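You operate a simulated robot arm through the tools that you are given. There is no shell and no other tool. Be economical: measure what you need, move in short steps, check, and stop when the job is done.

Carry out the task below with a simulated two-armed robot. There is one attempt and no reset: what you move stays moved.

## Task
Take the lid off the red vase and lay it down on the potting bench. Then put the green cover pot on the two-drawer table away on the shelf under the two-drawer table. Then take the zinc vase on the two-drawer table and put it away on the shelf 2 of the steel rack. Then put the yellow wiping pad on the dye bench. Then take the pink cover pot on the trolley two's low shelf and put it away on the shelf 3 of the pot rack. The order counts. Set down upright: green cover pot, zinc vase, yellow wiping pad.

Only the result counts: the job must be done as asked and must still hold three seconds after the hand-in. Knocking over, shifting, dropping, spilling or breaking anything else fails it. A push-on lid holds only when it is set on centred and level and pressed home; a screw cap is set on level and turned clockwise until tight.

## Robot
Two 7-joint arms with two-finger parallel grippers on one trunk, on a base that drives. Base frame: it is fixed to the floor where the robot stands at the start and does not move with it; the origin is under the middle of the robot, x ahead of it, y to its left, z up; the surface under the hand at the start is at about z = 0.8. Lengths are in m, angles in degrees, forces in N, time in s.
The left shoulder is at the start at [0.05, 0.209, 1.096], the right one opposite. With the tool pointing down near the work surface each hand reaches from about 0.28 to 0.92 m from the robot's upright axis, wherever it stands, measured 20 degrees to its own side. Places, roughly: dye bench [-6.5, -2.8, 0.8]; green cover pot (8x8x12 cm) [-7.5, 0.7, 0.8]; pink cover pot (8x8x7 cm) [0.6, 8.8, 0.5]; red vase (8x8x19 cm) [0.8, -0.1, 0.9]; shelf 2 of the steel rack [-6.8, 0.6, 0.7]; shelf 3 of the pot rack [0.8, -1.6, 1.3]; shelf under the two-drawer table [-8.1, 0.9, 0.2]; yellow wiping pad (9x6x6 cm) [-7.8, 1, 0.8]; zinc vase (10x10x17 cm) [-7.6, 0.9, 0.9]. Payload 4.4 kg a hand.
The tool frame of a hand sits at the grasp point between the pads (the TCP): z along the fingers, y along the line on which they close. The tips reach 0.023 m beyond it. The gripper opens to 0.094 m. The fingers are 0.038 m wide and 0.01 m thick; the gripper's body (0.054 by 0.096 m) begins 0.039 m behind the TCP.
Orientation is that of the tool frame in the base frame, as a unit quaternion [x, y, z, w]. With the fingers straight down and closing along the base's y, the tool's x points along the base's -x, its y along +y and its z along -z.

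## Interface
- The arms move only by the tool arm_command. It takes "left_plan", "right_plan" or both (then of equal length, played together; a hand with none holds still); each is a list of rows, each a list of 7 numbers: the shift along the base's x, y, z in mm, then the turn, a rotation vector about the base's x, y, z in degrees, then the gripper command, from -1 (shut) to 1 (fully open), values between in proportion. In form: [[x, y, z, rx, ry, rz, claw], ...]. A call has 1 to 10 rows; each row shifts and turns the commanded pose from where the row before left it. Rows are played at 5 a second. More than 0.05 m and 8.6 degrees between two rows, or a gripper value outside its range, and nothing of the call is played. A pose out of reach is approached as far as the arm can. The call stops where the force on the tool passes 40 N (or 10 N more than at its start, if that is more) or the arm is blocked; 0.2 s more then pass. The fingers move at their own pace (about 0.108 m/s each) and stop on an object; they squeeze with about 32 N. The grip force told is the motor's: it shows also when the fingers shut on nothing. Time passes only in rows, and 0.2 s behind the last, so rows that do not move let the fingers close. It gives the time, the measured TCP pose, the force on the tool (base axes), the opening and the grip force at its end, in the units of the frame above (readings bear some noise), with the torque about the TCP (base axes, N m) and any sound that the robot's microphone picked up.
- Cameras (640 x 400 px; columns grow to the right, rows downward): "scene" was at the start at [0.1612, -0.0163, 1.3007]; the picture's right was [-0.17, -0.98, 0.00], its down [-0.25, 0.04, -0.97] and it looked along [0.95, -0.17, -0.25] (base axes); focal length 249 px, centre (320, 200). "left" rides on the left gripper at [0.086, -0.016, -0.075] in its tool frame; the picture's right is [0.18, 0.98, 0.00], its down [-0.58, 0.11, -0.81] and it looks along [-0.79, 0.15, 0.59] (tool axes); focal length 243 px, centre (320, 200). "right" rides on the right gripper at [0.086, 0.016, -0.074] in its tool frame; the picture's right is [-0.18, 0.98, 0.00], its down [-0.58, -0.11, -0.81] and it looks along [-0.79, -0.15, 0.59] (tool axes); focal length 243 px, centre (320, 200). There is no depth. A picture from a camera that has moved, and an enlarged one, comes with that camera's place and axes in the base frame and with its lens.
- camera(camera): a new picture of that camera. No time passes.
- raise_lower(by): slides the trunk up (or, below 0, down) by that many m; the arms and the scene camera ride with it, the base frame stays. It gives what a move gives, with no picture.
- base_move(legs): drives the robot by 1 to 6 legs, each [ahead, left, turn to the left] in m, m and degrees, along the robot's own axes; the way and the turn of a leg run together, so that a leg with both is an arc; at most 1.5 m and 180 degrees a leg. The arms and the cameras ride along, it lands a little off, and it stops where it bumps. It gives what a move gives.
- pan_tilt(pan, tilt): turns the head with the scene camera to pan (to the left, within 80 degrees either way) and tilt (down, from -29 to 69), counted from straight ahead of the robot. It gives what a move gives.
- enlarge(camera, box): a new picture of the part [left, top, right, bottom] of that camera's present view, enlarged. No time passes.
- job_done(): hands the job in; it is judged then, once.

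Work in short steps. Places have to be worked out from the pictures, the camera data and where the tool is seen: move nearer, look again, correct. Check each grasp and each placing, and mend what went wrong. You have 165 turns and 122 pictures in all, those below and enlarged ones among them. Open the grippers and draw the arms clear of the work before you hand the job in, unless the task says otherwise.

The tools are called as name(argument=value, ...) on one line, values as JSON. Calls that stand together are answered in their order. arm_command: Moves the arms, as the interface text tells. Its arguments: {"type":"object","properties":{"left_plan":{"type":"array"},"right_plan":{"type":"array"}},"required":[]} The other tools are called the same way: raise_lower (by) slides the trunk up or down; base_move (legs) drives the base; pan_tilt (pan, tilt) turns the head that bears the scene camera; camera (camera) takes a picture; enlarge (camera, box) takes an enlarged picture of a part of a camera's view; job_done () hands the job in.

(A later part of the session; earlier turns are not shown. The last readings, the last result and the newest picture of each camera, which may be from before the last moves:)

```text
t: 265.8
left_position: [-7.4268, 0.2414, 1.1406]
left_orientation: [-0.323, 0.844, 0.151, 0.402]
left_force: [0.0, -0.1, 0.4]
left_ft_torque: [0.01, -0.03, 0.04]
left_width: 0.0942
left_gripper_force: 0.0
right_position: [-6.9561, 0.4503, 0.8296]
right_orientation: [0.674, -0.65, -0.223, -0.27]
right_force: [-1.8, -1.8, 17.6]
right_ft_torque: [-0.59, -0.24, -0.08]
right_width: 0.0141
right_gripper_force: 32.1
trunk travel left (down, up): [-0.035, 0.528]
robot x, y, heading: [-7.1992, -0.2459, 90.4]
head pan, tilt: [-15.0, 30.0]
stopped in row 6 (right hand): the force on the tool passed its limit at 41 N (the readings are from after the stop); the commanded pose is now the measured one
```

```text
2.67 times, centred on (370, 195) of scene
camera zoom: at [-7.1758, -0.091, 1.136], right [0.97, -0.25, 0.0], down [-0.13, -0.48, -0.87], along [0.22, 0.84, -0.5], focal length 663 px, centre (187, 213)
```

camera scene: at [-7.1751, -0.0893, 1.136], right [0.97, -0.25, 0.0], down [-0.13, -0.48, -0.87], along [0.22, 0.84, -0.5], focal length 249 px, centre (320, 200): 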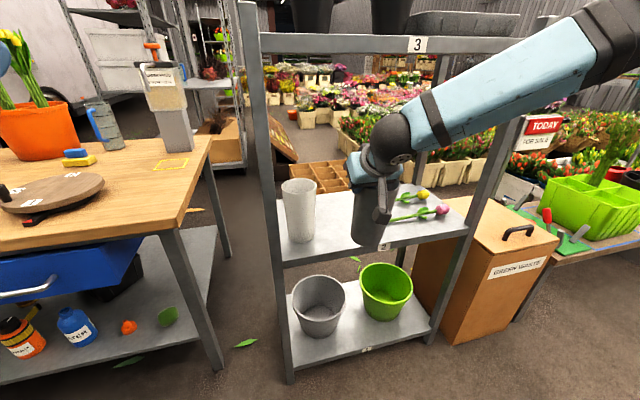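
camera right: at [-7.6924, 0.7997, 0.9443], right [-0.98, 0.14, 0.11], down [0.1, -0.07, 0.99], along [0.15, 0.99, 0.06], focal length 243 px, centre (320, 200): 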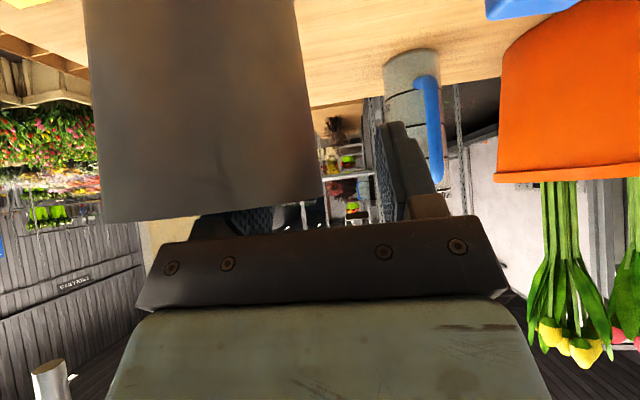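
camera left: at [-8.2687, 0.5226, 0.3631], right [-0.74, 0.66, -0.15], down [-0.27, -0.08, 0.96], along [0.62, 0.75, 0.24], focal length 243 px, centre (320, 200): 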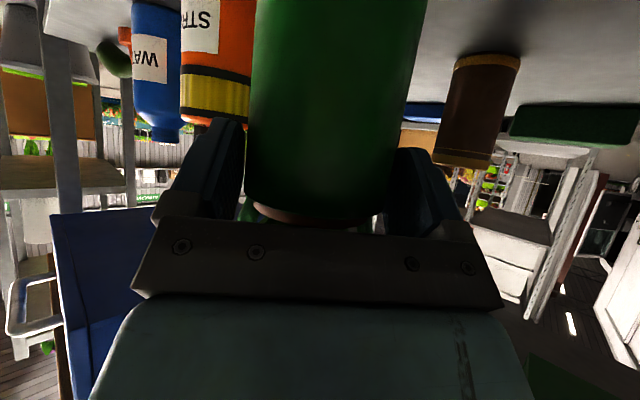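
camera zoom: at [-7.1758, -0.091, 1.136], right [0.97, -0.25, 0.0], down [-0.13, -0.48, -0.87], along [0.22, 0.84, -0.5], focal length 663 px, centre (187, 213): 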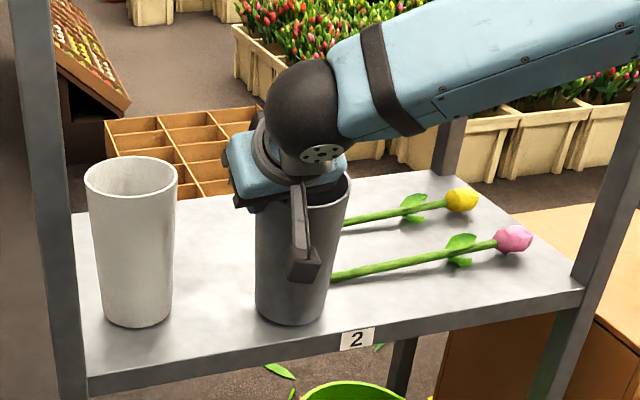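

Firmly down. I ease 2 mm, open modestly, lift the fingers out 50 mm and retreat.

arm_command(right_plan=[[0, 0, 2, 0, 0, 0, -1], [0, 0, 0, 0, 0, 0, -0.2], [0, 0, 0, 0, 0, 0, -0.2], [0, 0, 0, 0, 0, 0, -0.2], [0, 0, 15, 0, 0, 0, -0.2], [0, 0, 20, 0, 0, 0, -0.2], [0, 0, 20, 0, 0, 0, -0.2], [0, -40, 0, 0, 0, 0, -0.2], [0, -45, 0, 0, 0, 0, -0.2], [0, -45, 0, 0, 0, 0, -0.2]])

arm_command(right_plan=[[0, -45, 0, 0, 2, 0, 0.2], [0, -40, 20, 0, 2, 0, 0.2], [0, 0, 40, 0, 0, 0, 0.2], [0, 0, 40, 0, 0, 0, 0.2], [0, 0, 40, 0, 0, 0, 0.2], [0, 0, 0, 0, 0, 0, 0.2]])

camera(camera="scene")

```text
t: 268.0
left_position: [-7.4248, 0.2423, 1.14]
left_orientation: [-0.322, 0.844, 0.151, 0.401]
left_force: [-0.3, -0.8, 0.1]
left_ft_torque: [-0.03, 0.04, 0.01]
left_width: 0.0941
left_gripper_force: 0.0
right_position: [-6.9547, 0.3197, 0.8834]
right_orientation: [0.676, -0.65, -0.221, -0.269]
right_force: [-0.6, 0.3, -0.1]
right_ft_torque: [-0.01, -0.01, 0.02]
right_width: 0.0376
right_gripper_force: 0.2
trunk travel left (down, up): [-0.035, 0.528]
robot x, y, heading: [-7.197, -0.2432, 90.2]
head pan, tilt: [-15.0, 30.0]
```

```text
t: 269.4
left_position: [-7.4266, 0.2435, 1.1421]
left_orientation: [-0.323, 0.844, 0.15, 0.401]
left_force: [-0.2, -0.1, -0.6]
left_ft_torque: [0.02, 0.02, 0.02]
left_width: 0.0938
left_gripper_force: 0.0
right_position: [-6.9551, 0.2369, 1.0233]
right_orientation: [0.668, -0.66, -0.243, -0.244]
right_force: [0.4, -0.9, 0.6]
right_ft_torque: [0.0, -0.01, 0.02]
right_width: 0.0561
right_gripper_force: 0.0
trunk travel left (down, up): [-0.035, 0.528]
robot x, y, heading: [-7.1997, -0.2419, 90.4]
head pan, tilt: [-15.0, 30.0]
```

```text
33 pictures are left
camera scene: at [-7.1752, -0.089, 1.1359], right [0.97, -0.25, 0.0], down [-0.13, -0.48, -0.87], along [0.22, 0.84, -0.5], focal length 249 px, centre (320, 200)
```

scene: 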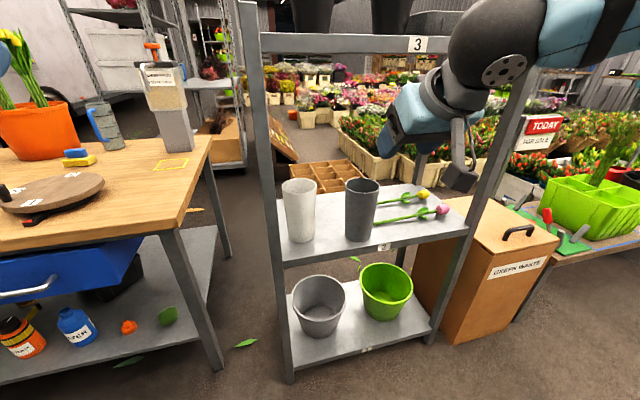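

The zinc vase stands upright on shelf 2. Next the wiping pad at about (-7.82, 1.0): I'll grip its blue top block with the right hand (yawed -12°). Drive left and up to the table.

arm_command(right_plan=[[0, 0, 0, 0, 0, -6, 1], [0, 0, 0, 0, 0, -6, 1], [0, 0, 0, 0, 0, 0, 1]], left_plan=[[0, 0, 40, 0, 0, 0, 1], [0, 0, 40, 0, 0, 0, 1], [0, 0, 0, 0, 0, 0, 1]])

base_move(legs=[[0, 0.83, -0.4], [0.45, 0, 0]])

pan_tilt(pan=-12, tilt=30)

camera(camera="scene")

```text
t: 270.2
left_position: [-7.4264, 0.2435, 1.22]
left_orientation: [-0.323, 0.844, 0.151, 0.401]
left_force: [0.2, 0.2, 0.2]
left_ft_torque: [0.01, 0.0, -0.01]
left_width: 0.094
left_gripper_force: 0.0
right_position: [-6.9565, 0.2359, 1.0219]
right_orientation: [-0.594, 0.727, 0.216, 0.269]
right_force: [-0.5, 0.3, 0.3]
right_ft_torque: [-0.01, -0.01, -0.03]
right_width: 0.0942
right_gripper_force: 0.0
trunk travel left (down, up): [-0.035, 0.528]
robot x, y, heading: [-7.201, -0.2423, 90.5]
head pan, tilt: [-15.0, 30.0]
```

```text
t: 280.1
left_position: [-8.2523, 0.6846, 1.2205]
left_orientation: [-0.323, 0.844, 0.151, 0.401]
left_force: [-0.2, 0.4, -0.7]
left_ft_torque: [0.01, -0.04, 0.0]
left_width: 0.094
left_gripper_force: 0.1
right_position: [-7.7817, 0.6776, 1.0235]
right_orientation: [-0.595, 0.726, 0.216, 0.269]
right_force: [0.5, -0.2, -0.1]
right_ft_torque: [0.02, 0.0, 0.02]
right_width: 0.0941
right_gripper_force: 0.0
trunk travel left (down, up): [-0.035, 0.528]
robot x, y, heading: [-8.0217, 0.1978, 90.6]
head pan, tilt: [-15.0, 30.0]
```

```text
t: 280.7
left_position: [-8.2529, 0.6846, 1.2208]
left_orientation: [-0.322, 0.845, 0.15, 0.401]
left_force: [-0.2, -0.6, 0.3]
left_ft_torque: [-0.02, 0.02, -0.02]
left_width: 0.0938
left_gripper_force: 0.1
right_position: [-7.7813, 0.6764, 1.022]
right_orientation: [-0.594, 0.726, 0.217, 0.269]
right_force: [-0.9, -0.7, -0.3]
right_ft_torque: [0.03, 0.0, 0.03]
right_width: 0.0941
right_gripper_force: 0.0
trunk travel left (down, up): [-0.035, 0.528]
robot x, y, heading: [-8.0254, 0.1974, 90.2]
head pan, tilt: [-12.0, 30.0]
```

```text
32 pictures are left
camera scene: at [-8.0065, 0.3536, 1.1359], right [0.98, -0.2, 0.0], down [-0.1, -0.49, -0.87], along [0.17, 0.85, -0.5], focal length 249 px, centre (320, 200)
```

scene: 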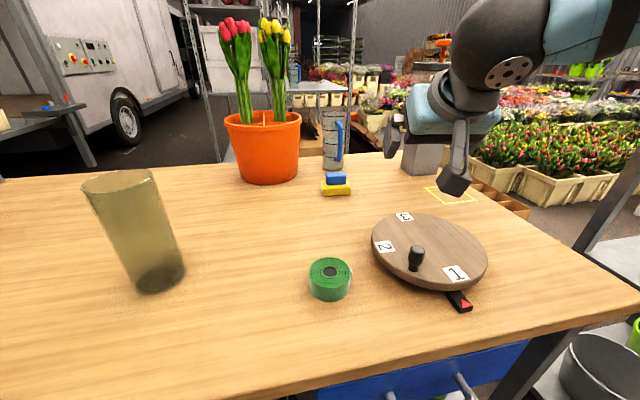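

enlarge(camera="scene", box=[290, 150, 390, 210])

```text
6.40 times, centred on (340, 180) of scene
camera zoom: at [-8.0065, 0.3536, 1.1359], right [0.98, -0.2, 0.0], down [-0.1, -0.49, -0.87], along [0.17, 0.85, -0.5], focal length 1591 px, centre (192, 328)
```

zoom: 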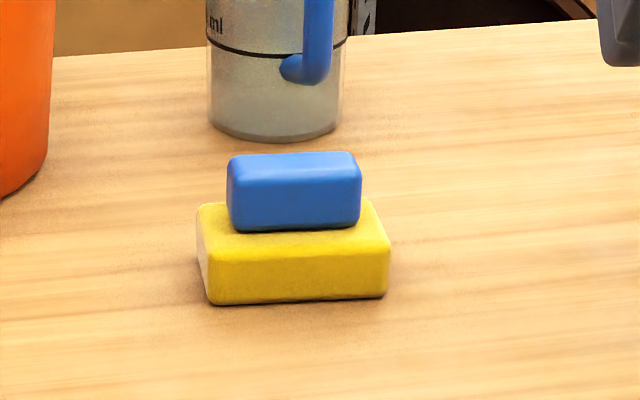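

Pad: blue block centre x≈-7.825, front y≈0.987, z 0.809–0.843, about 60 mm wide, yaw -6.5°. I move to a standoff behind and above it.

arm_command(right_plan=[[-8, 42, -16, 0, 0, 5.5, 1], [-8, 42, -16, 0, 0, 0, 1], [-7, 42, -16, 0, 0, 0, 1], [-7, 43, -17, 0, 0, 0, 1], [-7, 43, -17, 0, 0, 0, 1], [-7, 43, -18, 0, 0, 0, 1], [0, 0, 0, 0, 0, 0, 1]])

camera(camera="right")

```text
t: 282.3
left_position: [-8.2526, 0.683, 1.2204]
left_orientation: [-0.323, 0.844, 0.152, 0.402]
left_force: [0.2, -0.5, 1.0]
left_ft_torque: [-0.04, -0.01, -0.04]
left_width: 0.0941
left_gripper_force: 0.0
right_position: [-7.8257, 0.9312, 0.9235]
right_orientation: [-0.628, 0.696, 0.23, 0.26]
right_force: [0.9, 0.2, -0.1]
right_ft_torque: [0.0, 0.01, -0.02]
right_width: 0.0939
right_gripper_force: 0.0
trunk travel left (down, up): [-0.035, 0.528]
robot x, y, heading: [-8.0271, 0.1996, 90.6]
head pan, tilt: [-12.0, 30.0]
```

```text
30 pictures are left
camera right: at [-7.8537, 0.8202, 0.9232], right [-0.96, 0.24, 0.11], down [0.09, -0.09, 0.99], along [0.25, 0.97, 0.07], focal length 243 px, centre (320, 200)
```

right: 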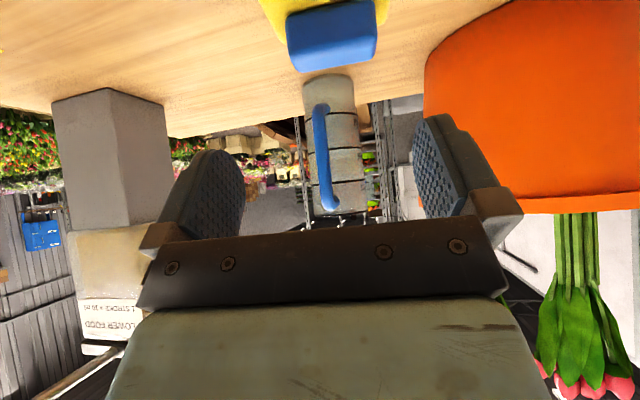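

The block is centred (x≈-7.829), and the flowerpot clears by ~6 cm. I narrow the opening to 75 mm and advance to the block.

arm_command(right_plan=[[-3, 0, 0, 0, 0, 0, 0.6], [0, 20, -25, 0, 0, 0, 0.6], [0, 20, -25, 0, 0, 0, 0.6], [0, 14, -17, 0, 0, 0, 0.6], [0, 10, -12, 0, 0, 0, 0.6], [0, 0, 0, 0, 0, 0, 0.6]])

camera(camera="right")

```text
t: 283.7
left_position: [-8.2528, 0.684, 1.2206]
left_orientation: [-0.322, 0.844, 0.151, 0.401]
left_force: [0.3, 0.4, 0.3]
left_ft_torque: [-0.02, -0.03, -0.01]
left_width: 0.094
left_gripper_force: 0.0
right_position: [-7.7896, 0.9608, 0.8577]
right_orientation: [-0.629, 0.696, 0.23, 0.258]
right_force: [-1.8, -1.0, 2.4]
right_ft_torque: [0.03, 0.19, 0.04]
right_width: 0.0758
right_gripper_force: 0.5
right hand out of reach, approached as far as the arm can: row 2, 3, 4, 5
trunk travel left (down, up): [-0.035, 0.528]
robot x, y, heading: [-8.026, 0.1967, 90.6]
head pan, tilt: [-12.0, 30.0]
```

```text
29 pictures are left
camera right: at [-7.8182, 0.8493, 0.857], right [-0.96, 0.24, 0.11], down [0.09, -0.09, 0.99], along [0.25, 0.97, 0.07], focal length 243 px, centre (320, 200)
```

right: 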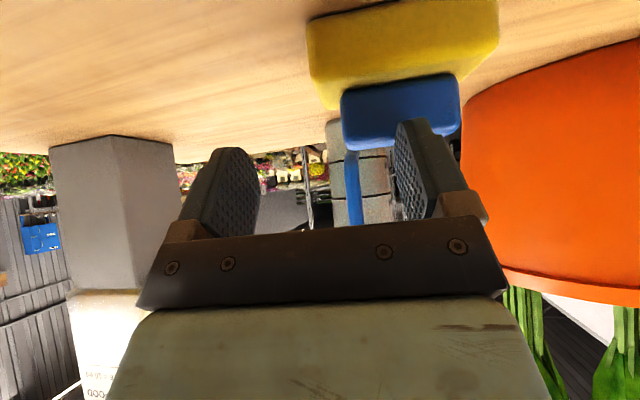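

The arm saturates about 30 mm short. I retreat the hand, lower the trunk slightly, and drive the base 0.04 forward and 0.04 left to gain reach.

arm_command(right_plan=[[0, -20, 25, 0, 0, 0, 0.6], [0, -25, 30, 0, 0, 0, 0.6], [0, -25, 20, 0, 0, 0, 0.6], [0, 0, 0, 0, 0, 0, 0.6]])

base_move(legs=[[0, 0.05, -0.5], [0.045, 0, 0]])

raise_lower(by=-0.03)

enlarge(camera="scene", box=[260, 120, 420, 220])

```text
t: 284.7
left_position: [-8.2532, 0.6849, 1.2199]
left_orientation: [-0.322, 0.844, 0.151, 0.4]
left_force: [-0.4, 0.1, -0.3]
left_ft_torque: [0.02, 0.03, 0.01]
left_width: 0.094
left_gripper_force: 0.0
right_position: [-7.7894, 0.8918, 0.9301]
right_orientation: [-0.629, 0.696, 0.229, 0.258]
right_force: [0.8, -0.2, -0.4]
right_ft_torque: [0.01, 0.03, 0.02]
right_width: 0.0752
right_gripper_force: 0.1
trunk travel left (down, up): [-0.035, 0.528]
robot x, y, heading: [-8.0287, 0.1966, 90.6]
head pan, tilt: [-12.0, 30.0]
```

```text
t: 286.3
left_position: [-8.2992, 0.6947, 1.2216]
left_orientation: [-0.319, 0.845, 0.15, 0.402]
left_force: [-0.7, -0.7, -0.5]
left_ft_torque: [-0.01, -0.01, 0.0]
left_width: 0.0938
left_gripper_force: 0.0
right_position: [-7.8335, 0.8971, 0.9332]
right_orientation: [-0.625, 0.699, 0.228, 0.261]
right_force: [-0.5, -0.1, -0.4]
right_ft_torque: [0.0, 0.03, -0.01]
right_width: 0.0749
right_gripper_force: 0.1
trunk travel left (down, up): [-0.035, 0.528]
robot x, y, heading: [-8.077, 0.2063, 89.9]
head pan, tilt: [-12.0, 30.0]
stopped in leg 2: the robot was blocked; the commanded pose is now the measured one
```

```text
t: 287.0
left_position: [-8.2979, 0.6938, 1.19]
left_orientation: [-0.319, 0.845, 0.149, 0.402]
left_force: [0.0, -0.1, -0.7]
left_ft_torque: [-0.02, 0.07, 0.0]
left_width: 0.0941
left_gripper_force: 0.0
right_position: [-7.8341, 0.8973, 0.9019]
right_orientation: [-0.625, 0.7, 0.227, 0.261]
right_force: [0.4, -0.8, 0.3]
right_ft_torque: [0.02, -0.04, 0.0]
right_width: 0.0751
right_gripper_force: 0.0
trunk travel left (down, up): [-0.005, 0.558]
robot x, y, heading: [-8.0797, 0.204, 89.7]
head pan, tilt: [-12.0, 30.0]
```

```text
4.00 times, centred on (340, 170) of scene
camera zoom: at [-8.0553, 0.3619, 1.106], right [0.98, -0.21, 0.0], down [-0.1, -0.49, -0.87], along [0.18, 0.85, -0.5], focal length 994 px, centre (240, 320)
```

zoom: 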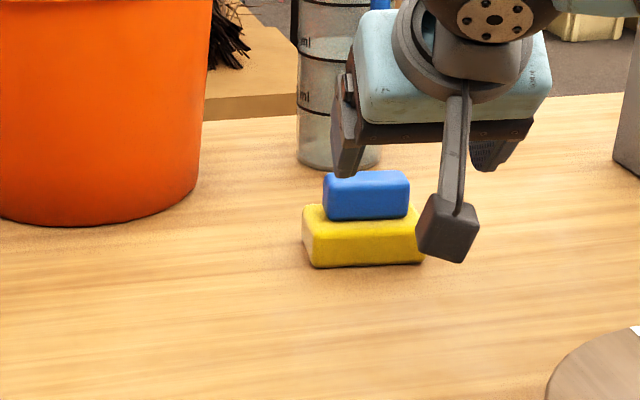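

The base is at its limit now. With a flatter hand (35°) the fingertips reach further, enough to grip the block's front part and draw the pad nearer. I try that.

arm_command(right_plan=[[4, 0, 0, 7.5, 0, 0, 0.6], [4, 0, 0, 7.5, 0, 0, 0.6], [0, 20, -20, 0, 0, 0, 0.6], [0, 20, -20, 0, 0, 0, 0.6], [0, 20, -12, 0, 0, 0, 0.6], [0, 15, -8, 0, 0, 0, 0.6], [0, 0, 0, 0, 0, 0, 0.6]])

enlarge(camera="scene", box=[290, 120, 410, 200])

```text
t: 288.6
left_position: [-8.2985, 0.6949, 1.191]
left_orientation: [-0.319, 0.845, 0.15, 0.402]
left_force: [0.3, 0.7, -0.1]
left_ft_torque: [0.01, -0.01, -0.01]
left_width: 0.0942
left_gripper_force: 0.1
right_position: [-7.8258, 0.9733, 0.8407]
right_orientation: [-0.586, 0.664, 0.317, 0.34]
right_force: [0.0, 0.7, -0.5]
right_ft_torque: [0.01, -0.02, 0.02]
right_width: 0.075
right_gripper_force: 0.0
trunk travel left (down, up): [-0.005, 0.558]
robot x, y, heading: [-8.072, 0.208, 90.0]
head pan, tilt: [-12.0, 30.0]
```

```text
5.00 times, centred on (350, 160) of scene
camera zoom: at [-8.0554, 0.3621, 1.106], right [0.98, -0.21, 0.0], down [-0.1, -0.49, -0.87], along [0.18, 0.85, -0.5], focal length 1243 px, centre (170, 400)
```

zoom: 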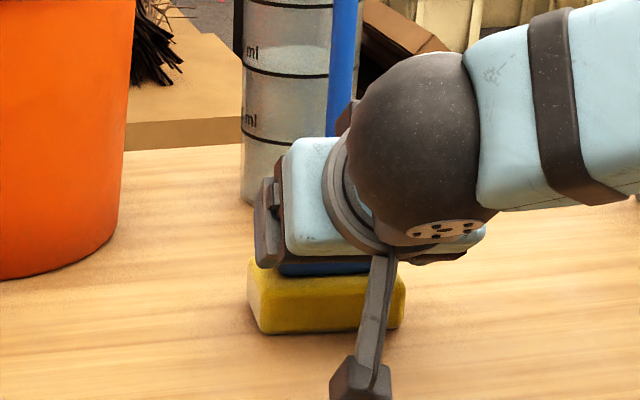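

Reached without saturation. I advance 14 mm more for depth, then close and check.

arm_command(right_plan=[[0, 7, 0, 0, 0, 0, 0.6], [0, 7, 0, 0, 0, 0, 0.6], [0, 0, 0, 0, 0, 0, 0.6], [0, 0, 0, 0, 0, 0, -1], [0, 0, 0, 0, 0, 0, -1], [0, 0, 0, 0, 0, 0, -1], [0, 0, 0, 0, 0, 0, -1]])

arm_command(right_plan=[[0, 0, 8, 0, 0, 0, -1], [0, -5, 12, 0, 0, 0, -1], [0, -20, 20, 0, 0, 0, -1], [0, -30, 20, 0, 0, 0, -1], [0, 0, 0, 0, 0, 0, -1]])

camera(camera="right")

```text
t: 290.2
left_position: [-8.2982, 0.6941, 1.1905]
left_orientation: [-0.319, 0.845, 0.15, 0.401]
left_force: [-0.8, 0.4, 0.3]
left_ft_torque: [0.01, 0.01, -0.01]
left_width: 0.0941
left_gripper_force: 0.1
right_position: [-7.8264, 0.987, 0.8429]
right_orientation: [-0.586, 0.664, 0.317, 0.34]
right_force: [0.2, 1.4, 2.0]
right_ft_torque: [0.05, -0.16, 0.07]
right_width: 0.0593
right_gripper_force: 31.8
trunk travel left (down, up): [-0.005, 0.558]
robot x, y, heading: [-8.0789, 0.212, 89.9]
head pan, tilt: [-12.0, 30.0]
```

```text
t: 291.4
left_position: [-8.2991, 0.6957, 1.1906]
left_orientation: [-0.319, 0.846, 0.149, 0.401]
left_force: [0.5, 1.0, 0.0]
left_ft_torque: [0.0, -0.01, -0.03]
left_width: 0.0942
left_gripper_force: 0.0
right_position: [-7.8254, 0.9326, 0.9016]
right_orientation: [-0.586, 0.663, 0.318, 0.34]
right_force: [-0.1, -0.1, -1.5]
right_ft_torque: [-0.01, 0.02, 0.0]
right_width: 0.0593
right_gripper_force: 32.1
trunk travel left (down, up): [-0.005, 0.558]
robot x, y, heading: [-8.0764, 0.205, 89.8]
head pan, tilt: [-12.0, 30.0]
```

```text
26 pictures are left
camera right: at [-7.8547, 0.8246, 0.8727], right [-0.96, 0.21, 0.17], down [0.09, -0.35, 0.93], along [0.26, 0.91, 0.31], focal length 243 px, centre (320, 200)
```

right: 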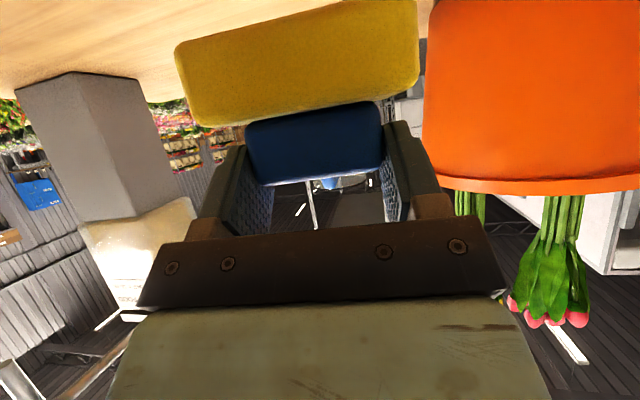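

The whole pad came along, held level. I retract the arm, back out, raise the trunk, turn west and look south toward the dye bench.

arm_command(right_plan=[[0, -20, 35, 0, 0, 0, -1], [0, -35, 30, 0, 0, 0, -1], [0, -40, 25, 0, 0, 0, -1], [0, -40, 20, 0, 0, 0, -1], [0, -40, 10, 0, 0, 0, -1], [0, -40, 0, 0, 0, 0, -1], [0, 0, 0, 0, 0, 0, -1]])

raise_lower(by=0.25)

base_move(legs=[[-0.42, 0, 0], [0, 0, 90]])

pan_tilt(pan=70, tilt=28)

camera(camera="scene")

```text
t: 293.0
left_position: [-8.2983, 0.6953, 1.1912]
left_orientation: [-0.319, 0.845, 0.149, 0.401]
left_force: [-0.5, -0.4, 0.0]
left_ft_torque: [-0.04, 0.02, 0.01]
left_width: 0.0939
left_gripper_force: 0.0
right_position: [-7.8255, 0.7168, 1.0213]
right_orientation: [-0.586, 0.664, 0.317, 0.34]
right_force: [0.3, 1.0, -0.5]
right_ft_torque: [0.0, -0.02, -0.02]
right_width: 0.0593
right_gripper_force: 32.4
trunk travel left (down, up): [-0.005, 0.558]
robot x, y, heading: [-8.078, 0.21, 90.2]
head pan, tilt: [-12.0, 30.0]
```

```text
t: 295.0
left_position: [-8.2947, 0.7334, 1.3158]
left_orientation: [-0.355, 0.856, 0.072, 0.37]
left_force: [0.0, 0.5, -0.6]
left_ft_torque: [-0.02, 0.0, 0.0]
left_width: 0.0941
left_gripper_force: 0.1
right_position: [-7.8212, 0.7161, 1.229]
right_orientation: [-0.587, 0.663, 0.318, 0.338]
right_force: [0.1, 0.6, -1.1]
right_ft_torque: [0.0, 0.01, 0.02]
right_width: 0.0595
right_gripper_force: 32.3
trunk travel left (down, up): [-0.21, 0.353]
robot x, y, heading: [-8.0692, 0.2023, 90.0]
head pan, tilt: [-12.0, 30.0]
stopped: the arm was blocked; the commanded pose is now the measured one
```

```text
t: 301.4
left_position: [-8.6021, -0.4439, 1.3124]
left_orientation: [0.855, -0.354, -0.314, -0.212]
left_force: [-0.7, 0.1, 0.5]
left_ft_torque: [-0.03, 0.01, 0.03]
left_width: 0.0937
left_gripper_force: 0.1
right_position: [-8.5846, 0.0285, 1.2258]
right_orientation: [0.884, -0.054, -0.465, -0.015]
right_force: [1.1, -0.8, -0.7]
right_ft_torque: [0.03, -0.02, 0.02]
right_width: 0.059
right_gripper_force: 32.2
trunk travel left (down, up): [-0.21, 0.353]
robot x, y, heading: [-8.0724, -0.2218, -179.9]
head pan, tilt: [-12.0, 30.0]
```

```text
t: 303.0
left_position: [-8.6018, -0.4445, 1.3106]
left_orientation: [0.856, -0.354, -0.312, -0.212]
left_force: [-0.1, -0.3, -0.5]
left_ft_torque: [0.01, -0.03, -0.01]
left_width: 0.0941
left_gripper_force: 0.0
right_position: [-8.5851, 0.0294, 1.2277]
right_orientation: [0.884, -0.053, -0.465, -0.014]
right_force: [-0.4, 0.3, -0.3]
right_ft_torque: [0.01, 0.01, -0.01]
right_width: 0.0592
right_gripper_force: 31.8
trunk travel left (down, up): [-0.21, 0.353]
robot x, y, heading: [-8.0722, -0.2192, -179.9]
head pan, tilt: [70.0, 28.0]
```

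```text
25 pictures are left
camera scene: at [-8.17, -0.3075, 1.3142], right [-0.94, 0.34, 0.0], down [0.16, 0.44, -0.88], along [-0.3, -0.83, -0.47], focal length 249 px, centre (320, 200)
```

scene: 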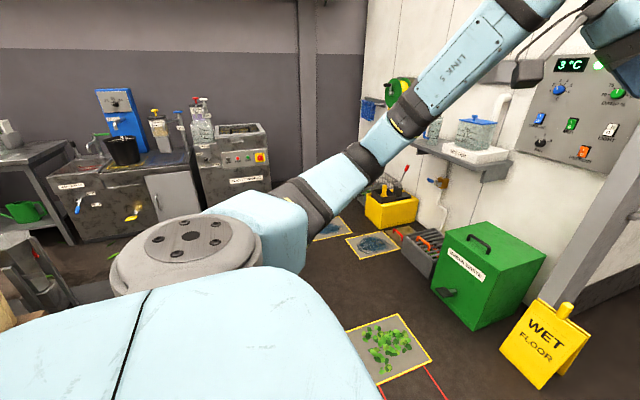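

Something briefly blocked the left arm during the rise; I'll mind that. South I see a counter with labels; I enlarge that region to identify the dye bench.

enlarge(camera="scene", box=[0, 80, 290, 260])

```text
2.21 times, centred on (145, 170) of scene
camera zoom: at [-8.17, -0.3075, 1.3142], right [-0.94, 0.34, 0.0], down [0.16, 0.44, -0.88], along [-0.3, -0.83, -0.47], focal length 549 px, centre (706, 266)
```

zoom: 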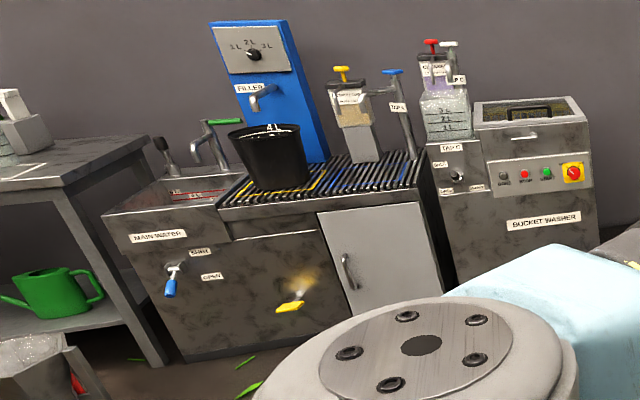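

That table at the left (x from -7.03 eastward, front edge y≈-2.2) should be the dye bench. I turn to face south and look toward it before moving.

base_move(legs=[[0, 0, 90]])

pan_tilt(pan=38, tilt=30)

camera(camera="scene")

```text
t: 307.2
left_position: [-7.8496, -0.7515, 1.3113]
left_orientation: [0.856, 0.355, -0.371, 0.071]
left_force: [0.2, 0.4, 0.3]
left_ft_torque: [-0.03, 0.0, 0.0]
left_width: 0.0937
left_gripper_force: 0.1
right_position: [-8.3223, -0.7333, 1.2268]
right_orientation: [0.662, 0.587, -0.34, 0.319]
right_force: [-0.9, -0.3, -0.8]
right_ft_torque: [-0.03, 0.02, 0.0]
right_width: 0.059
right_gripper_force: 31.9
trunk travel left (down, up): [-0.21, 0.353]
robot x, y, heading: [-8.0753, -0.2189, -89.9]
head pan, tilt: [70.0, 28.0]
```

```text
t: 308.2
left_position: [-7.8501, -0.7497, 1.3125]
left_orientation: [0.855, 0.355, -0.371, 0.071]
left_force: [0.7, 0.2, 0.2]
left_ft_torque: [0.0, 0.02, 0.03]
left_width: 0.0939
left_gripper_force: 0.0
right_position: [-8.3237, -0.7331, 1.2269]
right_orientation: [0.663, 0.587, -0.339, 0.319]
right_force: [0.2, 0.1, -0.2]
right_ft_torque: [-0.01, -0.03, 0.0]
right_width: 0.0593
right_gripper_force: 31.9
trunk travel left (down, up): [-0.21, 0.353]
robot x, y, heading: [-8.0739, -0.2204, -89.7]
head pan, tilt: [38.0, 30.0]
```

```text
23 pictures are left
camera scene: at [-8.0155, -0.3603, 1.3111], right [-0.79, -0.62, 0.0], down [-0.31, 0.39, -0.87], along [0.53, -0.68, -0.5], focal length 249 px, centre (320, 200)
```

scene: 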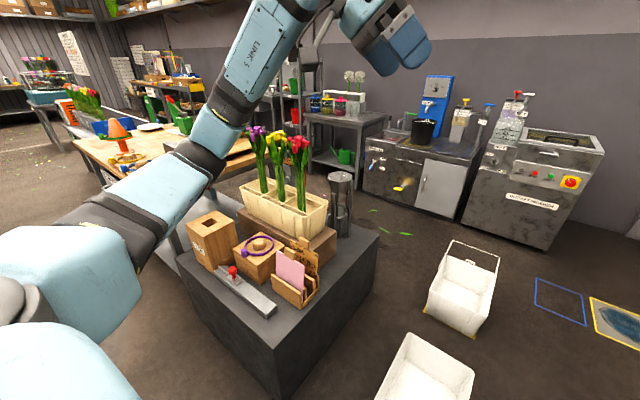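

The dye bench (with dye jars) is at about (-6.6, -2.5); a dark cabinet and two floor crates stand in between. I enlarge to measure the gaps.

enlarge(camera="scene", box=[260, 70, 640, 400])

```text
1.21 times, centred on (450, 235) of scene
camera zoom: at [-8.0155, -0.3603, 1.3111], right [-0.79, -0.62, 0.0], down [-0.31, 0.39, -0.87], along [0.53, -0.68, -0.5], focal length 301 px, centre (162, 158)
```

zoom: 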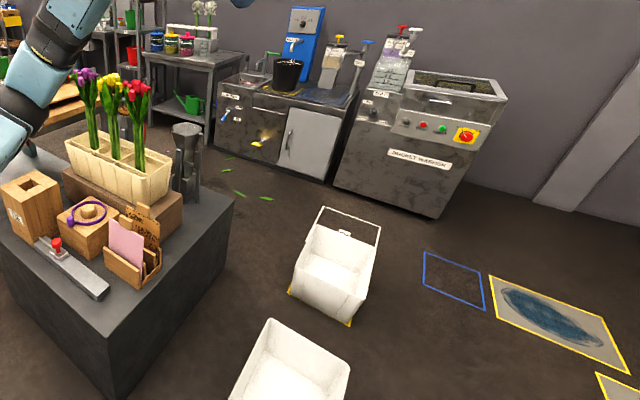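

The crates end near y≈-1.7 and the washer front is at y≈-2.6, so I can go round the west side and approach the dye bench's west end facing east. I drive west 0.55, south 1.9, then turn east.

base_move(legs=[[0, -0.55, 0], [0.95, 0, 0], [0.95, 0, 0], [0, 0, 89.5]])

pan_tilt(pan=-10, tilt=28)

camera(camera="scene")

```text
t: 326.4
left_position: [-8.0866, -1.8815, 1.3125]
left_orientation: [0.349, 0.858, -0.21, 0.314]
left_force: [1.2, -0.6, 0.4]
left_ft_torque: [0.01, -0.02, 0.02]
left_width: 0.0942
left_gripper_force: 0.1
right_position: [-8.0976, -2.3549, 1.227]
right_orientation: [0.048, 0.884, -0.012, 0.466]
right_force: [0.0, -0.2, -0.5]
right_ft_torque: [0.02, -0.02, -0.01]
right_width: 0.0594
right_gripper_force: 32.1
trunk travel left (down, up): [-0.21, 0.353]
robot x, y, heading: [-8.6147, -2.1106, 0.7]
head pan, tilt: [38.0, 30.0]
```

```text
t: 327.5
left_position: [-8.0855, -1.8813, 1.3124]
left_orientation: [0.349, 0.858, -0.21, 0.313]
left_force: [0.1, 0.4, 1.1]
left_ft_torque: [0.01, 0.01, -0.02]
left_width: 0.094
left_gripper_force: 0.1
right_position: [-8.0986, -2.3549, 1.2271]
right_orientation: [0.049, 0.884, -0.013, 0.465]
right_force: [0.1, 0.4, 0.1]
right_ft_torque: [0.0, 0.0, -0.01]
right_width: 0.0591
right_gripper_force: 32.2
trunk travel left (down, up): [-0.21, 0.353]
robot x, y, heading: [-8.6155, -2.1073, 0.7]
head pan, tilt: [-10.0, 28.0]
```

```text
21 pictures are left
camera scene: at [-8.4531, -2.1241, 1.3142], right [-0.16, -0.99, 0.0], down [-0.46, 0.08, -0.88], along [0.87, -0.14, -0.47], focal length 249 px, centre (320, 200)
```

scene: 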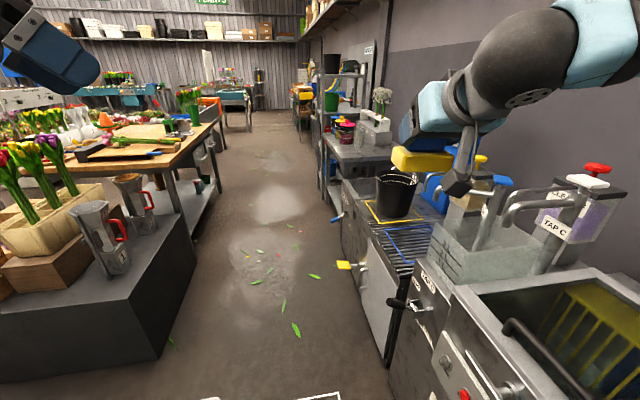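

A clear aisle runs east. I shift 0.1 m north and drive 0.95 m east, then look at the dye bench.

base_move(legs=[[0.5, 0.1, -0.7], [0.5, 0, 0]])

pan_tilt(pan=-22, tilt=32)

camera(camera="scene")

```text
t: 329.2
left_position: [-7.8985, -1.8435, 1.3085]
left_orientation: [0.35, 0.857, -0.212, 0.312]
left_force: [1.1, 0.4, -0.6]
left_ft_torque: [-0.02, 0.05, -0.09]
left_width: 0.0942
left_gripper_force: 0.0
right_position: [-7.9127, -2.3166, 1.224]
right_orientation: [0.05, 0.885, -0.013, 0.462]
right_force: [1.0, 1.1, -0.7]
right_ft_torque: [0.0, 0.04, -0.02]
right_width: 0.0588
right_gripper_force: 31.8
trunk travel left (down, up): [-0.21, 0.353]
robot x, y, heading: [-8.4323, -2.072, 0.4]
head pan, tilt: [-10.0, 28.0]
stopped in leg 1: the robot was blocked; the commanded pose is now the measured one
```

```text
t: 329.9
left_position: [-7.9067, -1.8441, 1.3127]
left_orientation: [0.351, 0.857, -0.209, 0.315]
left_force: [0.1, 0.3, -0.3]
left_ft_torque: [0.01, 0.02, -0.02]
left_width: 0.094
left_gripper_force: 0.1
right_position: [-7.9194, -2.3181, 1.2277]
right_orientation: [0.05, 0.883, -0.013, 0.466]
right_force: [-0.8, 0.4, -0.1]
right_ft_torque: [-0.01, 0.02, 0.0]
right_width: 0.0593
right_gripper_force: 31.9
trunk travel left (down, up): [-0.21, 0.353]
robot x, y, heading: [-8.4307, -2.0703, 0.6]
head pan, tilt: [-22.0, 32.0]
```

```text
20 pictures are left
camera scene: at [-8.2798, -2.1041, 1.3081], right [-0.37, -0.93, 0.0], down [-0.49, 0.19, -0.85], along [0.79, -0.31, -0.53], focal length 249 px, centre (320, 200)
```

scene: 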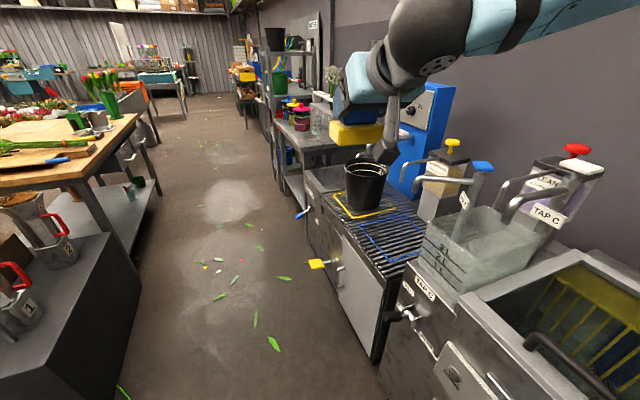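

I bumped near the crate's corner. I back 0.06, shift 0.13 m south again and go forward along y≈-2.2.

base_move(legs=[[-0.06, 0, -0.6], [0, -0.13, 0], [0.5, 0, 0], [0.4, 0, 0]])

pan_tilt(pan=-14, tilt=36)

camera(camera="scene")

```text
t: 332.3
left_position: [-7.9638, -1.9733, 1.3134]
left_orientation: [0.355, 0.855, -0.212, 0.313]
left_force: [-0.4, -0.1, -0.1]
left_ft_torque: [0.01, 0.02, 0.02]
left_width: 0.094
left_gripper_force: 0.2
right_position: [-7.9801, -2.4452, 1.2271]
right_orientation: [0.056, 0.883, -0.016, 0.465]
right_force: [-0.5, 0.1, -0.3]
right_ft_torque: [0.04, 0.0, 0.0]
right_width: 0.0591
right_gripper_force: 32.4
trunk travel left (down, up): [-0.21, 0.353]
robot x, y, heading: [-8.4927, -2.1938, 0.2]
head pan, tilt: [-22.0, 32.0]
stopped in leg 2: the robot was blocked; the commanded pose is now the measured one
```

```text
t: 333.0
left_position: [-7.9641, -1.9725, 1.3119]
left_orientation: [0.354, 0.856, -0.211, 0.313]
left_force: [0.4, -0.3, 0.6]
left_ft_torque: [0.0, 0.01, -0.03]
left_width: 0.0939
left_gripper_force: 0.0
right_position: [-7.9807, -2.4454, 1.2274]
right_orientation: [0.054, 0.883, -0.015, 0.466]
right_force: [0.1, 0.4, -0.3]
right_ft_torque: [-0.02, 0.0, -0.03]
right_width: 0.0595
right_gripper_force: 32.0
trunk travel left (down, up): [-0.21, 0.353]
robot x, y, heading: [-8.4929, -2.1957, 0.1]
head pan, tilt: [-14.0, 36.0]
```

```text
19 pictures are left
camera scene: at [-8.3379, -2.2159, 1.3018], right [-0.24, -0.97, 0.0], down [-0.57, 0.14, -0.81], along [0.79, -0.2, -0.59], focal length 249 px, centre (320, 200)
```

scene: 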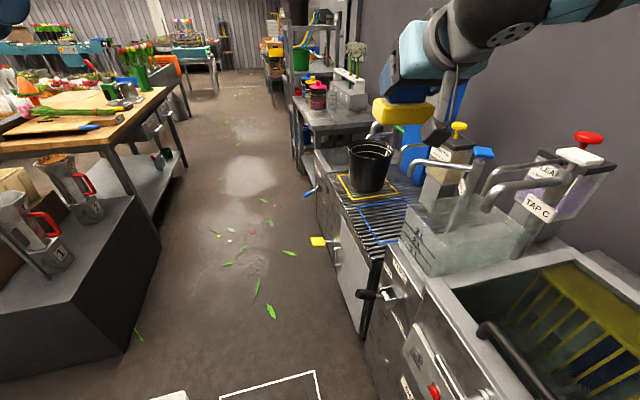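

The slot between crate and washer is barely as wide as my base sideways. The base is shorter front-to-back, so I back out, turn to face north and will strafe through east.

base_move(legs=[[-0.22, 0.06, 0], [0, 0, 90]])

```text
t: 338.6
left_position: [-8.9389, -1.6085, 1.312]
left_orientation: [-0.358, 0.854, 0.073, 0.371]
left_force: [0.1, 0.1, -0.4]
left_ft_torque: [-0.01, -0.02, 0.0]
left_width: 0.0941
left_gripper_force: 0.1
right_position: [-8.4663, -1.6211, 1.2263]
right_orientation: [-0.589, 0.66, 0.32, 0.338]
right_force: [0.1, -0.7, 0.1]
right_ft_torque: [0.0, 0.0, 0.05]
right_width: 0.0592
right_gripper_force: 32.6
trunk travel left (down, up): [-0.21, 0.353]
robot x, y, heading: [-8.716, -2.1352, 90.5]
head pan, tilt: [-14.0, 36.0]
```

Now at (-8.72, -2.135) facing north. I move back 0.055 to y≈-2.19 and strafe right 1.25 m.

base_move(legs=[[-0.055, 0, -0.5], [0, -0.6, 0], [0, -0.65, 0]])

```text
t: 348.6
left_position: [-7.8893, -1.6531, 1.3126]
left_orientation: [-0.353, 0.856, 0.072, 0.37]
left_force: [0.6, -0.5, -0.6]
left_ft_torque: [-0.01, 0.01, 0.02]
left_width: 0.0941
left_gripper_force: 0.0
right_position: [-7.4171, -1.6727, 1.2273]
right_orientation: [-0.585, 0.664, 0.319, 0.339]
right_force: [1.1, 0.6, -0.9]
right_ft_torque: [-0.01, 0.01, 0.03]
right_width: 0.0592
right_gripper_force: 32.1
trunk travel left (down, up): [-0.21, 0.353]
robot x, y, heading: [-7.6728, -2.1826, 90.0]
head pan, tilt: [-14.0, 36.0]
stopped in leg 3: the robot was blocked; the commanded pose is now the measured one
```

Through most of the way; something on the right blocks. I look to the right and down.

pan_tilt(pan=-80, tilt=45)

camera(camera="scene")

```text
t: 350.0
left_position: [-7.8907, -1.6542, 1.3129]
left_orientation: [-0.353, 0.856, 0.072, 0.372]
left_force: [-0.1, -0.6, -0.1]
left_ft_torque: [0.02, 0.03, 0.03]
left_width: 0.0942
left_gripper_force: 0.0
right_position: [-7.4193, -1.6737, 1.2274]
right_orientation: [-0.585, 0.664, 0.318, 0.341]
right_force: [-0.5, 0.5, -1.0]
right_ft_torque: [-0.05, 0.0, -0.01]
right_width: 0.0591
right_gripper_force: 31.7
trunk travel left (down, up): [-0.21, 0.353]
robot x, y, heading: [-7.6709, -2.1833, 89.7]
head pan, tilt: [-80.0, 45.0]
```

```text
18 pictures are left
camera scene: at [-7.5881, -2.1021, 1.2885], right [0.17, -0.99, 0.0], down [-0.7, -0.12, -0.71], along [0.7, 0.12, -0.71], focal length 249 px, centre (320, 200)
```

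scene: 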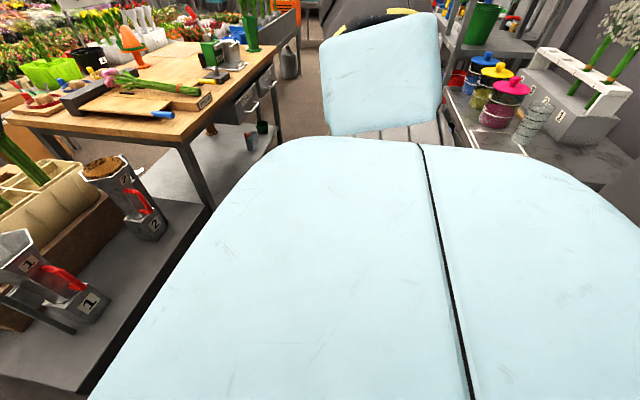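

The shoulder hides the spot; likely a protruding tap on the sink front. I edge 20 mm forward and try strafing right again.

base_move(legs=[[0.025, 0, 0.3], [0, -0.25, 0]])

```text
t: 352.3
left_position: [-7.7677, -1.6182, 1.3122]
left_orientation: [-0.351, 0.857, 0.071, 0.37]
left_force: [0.2, 0.6, -0.4]
left_ft_torque: [0.0, 0.02, 0.04]
left_width: 0.0938
left_gripper_force: 0.1
right_position: [-7.2961, -1.6396, 1.2263]
right_orientation: [-0.582, 0.666, 0.318, 0.341]
right_force: [-0.4, -0.5, 0.7]
right_ft_torque: [0.0, -0.02, 0.02]
right_width: 0.0593
right_gripper_force: 31.8
trunk travel left (down, up): [-0.21, 0.353]
robot x, y, heading: [-7.5525, -2.1467, 89.5]
head pan, tilt: [-80.0, 45.0]
stopped in leg 2: the robot was blocked; the commanded pose is now the measured one
```

Progress. I step forward another 0.05 and continue right.

base_move(legs=[[0.04, -0.03, 0.5], [0, -0.2, 0]])

```text
t: 354.1
left_position: [-7.6943, -1.576, 1.3123]
left_orientation: [-0.352, 0.857, 0.071, 0.371]
left_force: [0.2, -0.7, 0.4]
left_ft_torque: [0.02, -0.04, 0.01]
left_width: 0.0943
left_gripper_force: 0.0
right_position: [-7.2215, -1.5965, 1.2275]
right_orientation: [-0.583, 0.665, 0.319, 0.34]
right_force: [0.2, -0.7, -0.5]
right_ft_torque: [0.01, 0.01, 0.01]
right_width: 0.059
right_gripper_force: 32.6
trunk travel left (down, up): [-0.21, 0.353]
robot x, y, heading: [-7.4767, -2.1057, 89.4]
head pan, tilt: [-80.0, 45.0]
stopped in leg 2: the robot was blocked; the commanded pose is now the measured one
```

Past the crate. I move forward 0.15 to the aisle centre and turn right to face east, then view the bench.

base_move(legs=[[0.15, 0, 0], [0, 0, -89.4]])

pan_tilt(pan=-30, tilt=38)

camera(camera="scene")

```text
t: 359.3
left_position: [-6.9471, -1.7391, 1.3132]
left_orientation: [0.357, 0.854, -0.212, 0.312]
left_force: [0.0, 0.2, -0.2]
left_ft_torque: [0.0, -0.03, 0.03]
left_width: 0.0939
left_gripper_force: 0.0
right_position: [-6.9682, -2.2107, 1.2284]
right_orientation: [0.058, 0.883, -0.016, 0.465]
right_force: [0.4, 0.1, 0.4]
right_ft_torque: [0.0, 0.01, 0.01]
right_width: 0.059
right_gripper_force: 31.8
trunk travel left (down, up): [-0.21, 0.353]
robot x, y, heading: [-7.4801, -1.956, -0.4]
head pan, tilt: [-80.0, 45.0]
```

```text
t: 360.5
left_position: [-6.9465, -1.7394, 1.3119]
left_orientation: [0.358, 0.854, -0.214, 0.312]
left_force: [0.0, 0.5, 1.0]
left_ft_torque: [0.01, -0.04, -0.04]
left_width: 0.0941
left_gripper_force: 0.0
right_position: [-6.9673, -2.2111, 1.2282]
right_orientation: [0.058, 0.882, -0.016, 0.466]
right_force: [0.6, 0.3, -0.4]
right_ft_torque: [-0.01, 0.03, 0.0]
right_width: 0.0588
right_gripper_force: 32.2
trunk travel left (down, up): [-0.21, 0.353]
robot x, y, heading: [-7.4775, -1.9548, -0.3]
head pan, tilt: [-30.0, 38.0]
```

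```text
17 pictures are left
camera scene: at [-7.3335, -2.0012, 1.2987], right [-0.51, -0.86, 0.0], down [-0.53, 0.31, -0.79], along [0.68, -0.4, -0.62], focal length 249 px, centre (320, 200)
```

scene: 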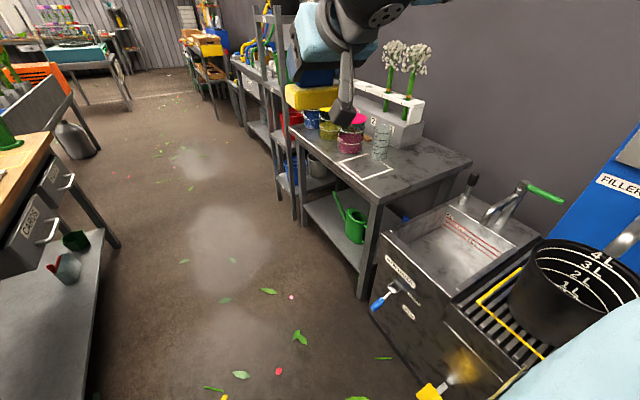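

The dye bench spans x -6.87…-6.22, y -2.47…-2.97. I'll set the pad at about (-6.79, -2.60), its free west part, working from the north. I turn to face south and strafe east 0.9 m.

base_move(legs=[[0, 0, -89.7], [0, 0.9, 0]])

pan_tilt(pan=-12, tilt=45)

camera(camera="scene")

```text
t: 372.5
left_position: [-6.3651, -2.4924, 1.3121]
left_orientation: [0.857, 0.35, -0.371, 0.07]
left_force: [1.2, 0.0, -0.4]
left_ft_torque: [-0.02, -0.02, 0.01]
left_width: 0.0937
left_gripper_force: 0.1
right_position: [-6.8366, -2.4719, 1.2277]
right_orientation: [0.666, 0.583, -0.341, 0.317]
right_force: [0.2, -0.3, -0.7]
right_ft_torque: [-0.04, 0.04, 0.0]
right_width: 0.0592
right_gripper_force: 32.3
trunk travel left (down, up): [-0.21, 0.353]
robot x, y, heading: [-6.5793, -1.9601, -90.4]
head pan, tilt: [-30.0, 38.0]
```

```text
t: 373.3
left_position: [-6.3647, -2.4919, 1.3118]
left_orientation: [0.857, 0.351, -0.371, 0.071]
left_force: [-0.3, 0.5, -0.2]
left_ft_torque: [0.01, 0.01, 0.01]
left_width: 0.094
left_gripper_force: 0.0
right_position: [-6.8362, -2.4704, 1.2277]
right_orientation: [0.666, 0.583, -0.34, 0.318]
right_force: [0.5, -0.1, -1.2]
right_ft_torque: [0.0, -0.04, -0.01]
right_width: 0.059
right_gripper_force: 32.1
trunk travel left (down, up): [-0.21, 0.353]
robot x, y, heading: [-6.582, -1.9651, -90.5]
head pan, tilt: [-12.0, 45.0]
```

```text
16 pictures are left
camera scene: at [-6.5983, -2.1092, 1.2885], right [-0.98, 0.22, 0.0], down [0.15, 0.69, -0.71], along [-0.15, -0.69, -0.71], focal length 249 px, centre (320, 200)
```

scene: 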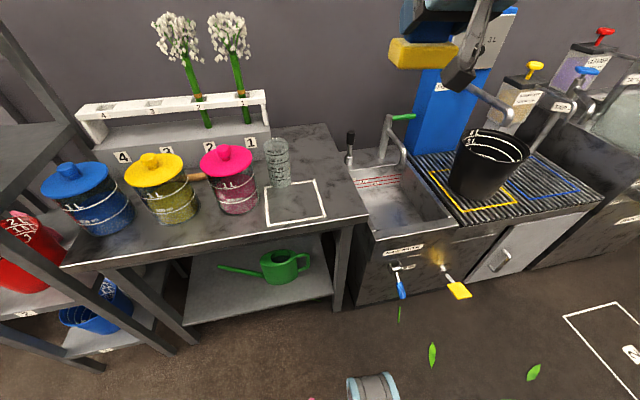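

The bench's free west strip lies beside the marked square. I move the pad over (-6.75, -2.60) and down to about 8 cm above the top.

arm_command(right_plan=[[29, -38, -20, 0, 0, 0, -1], [29, -38, -20, 0, 0, 0, -1], [28, -38, -20, 0, 0, 0, -1], [0, 0, -45, 0, 0, 0, -1], [0, 0, -45, 0, 0, 0, -1], [0, 0, -45, 0, 0, 0, -1], [0, 0, -45, 0, 0, 0, -1], [0, 0, -45, 0, 0, 0, -1], [0, 0, 0, 0, 0, 0, -1]])

enlarge(camera="scene", box=[220, 80, 400, 250])

```text
refused: row 1 steps farther than a row can; nothing moved
```

```text
2.35 times, centred on (310, 165) of scene
camera zoom: at [-6.5983, -2.1092, 1.2885], right [-0.98, 0.22, 0.0], down [0.15, 0.69, -0.71], along [-0.15, -0.69, -0.71], focal length 585 px, centre (344, 282)
```

zoom: 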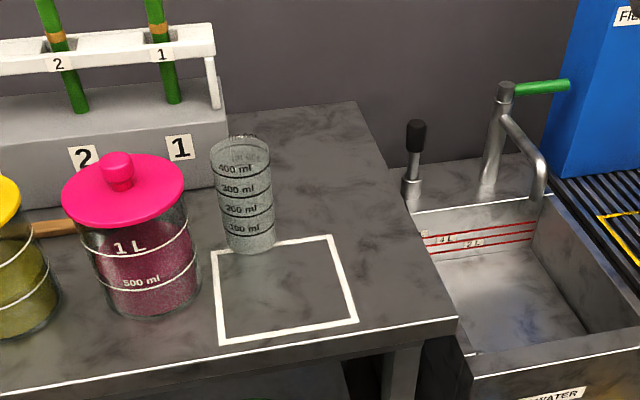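

A row was too long; I resend with smaller steps.

arm_command(right_plan=[[21, -29, -15, 0, 0, 0, -1], [22, -29, -15, 0, 0, 0, -1], [21, -29, -15, 0, 0, 0, -1], [22, -28, -15, 0, 0, 0, -1], [0, 0, -45, 0, 0, 0, -1], [0, 0, -45, 0, 0, 0, -1], [0, 0, -45, 0, 0, 0, -1], [0, 0, -45, 0, 0, 0, -1], [0, 0, -45, 0, 0, 0, -1], [0, 0, 0, 0, 0, 0, -1]])

enlarge(camera="scene", box=[220, 80, 400, 250])

```text
t: 375.5
left_position: [-6.3645, -2.4915, 1.3121]
left_orientation: [0.857, 0.351, -0.371, 0.07]
left_force: [-0.6, 0.1, -0.8]
left_ft_torque: [-0.03, -0.02, -0.02]
left_width: 0.0938
left_gripper_force: 0.0
right_position: [-6.776, -2.5783, 0.9587]
right_orientation: [0.665, 0.583, -0.34, 0.319]
right_force: [0.4, -0.1, -0.6]
right_ft_torque: [0.03, 0.0, 0.01]
right_width: 0.0592
right_gripper_force: 31.8
right hand out of reach, approached as far as the arm can: row 8, 9
trunk travel left (down, up): [-0.21, 0.353]
robot x, y, heading: [-6.582, -1.9629, -90.3]
head pan, tilt: [-12.0, 45.0]
```

```text
2.35 times, centred on (310, 165) of scene
camera zoom: at [-6.5979, -2.1091, 1.2885], right [-0.98, 0.22, 0.0], down [0.15, 0.69, -0.71], along [-0.15, -0.69, -0.71], focal length 585 px, centre (344, 282)
```

zoom: 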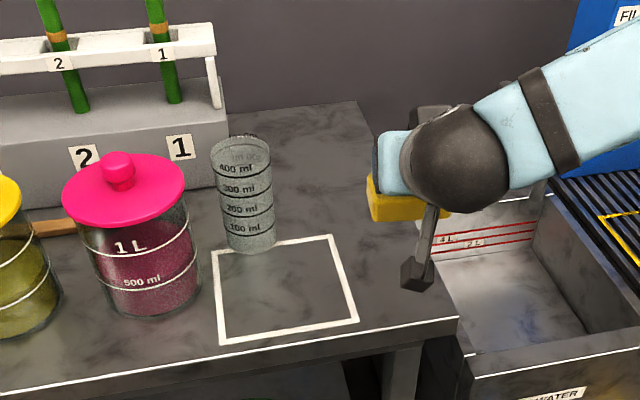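

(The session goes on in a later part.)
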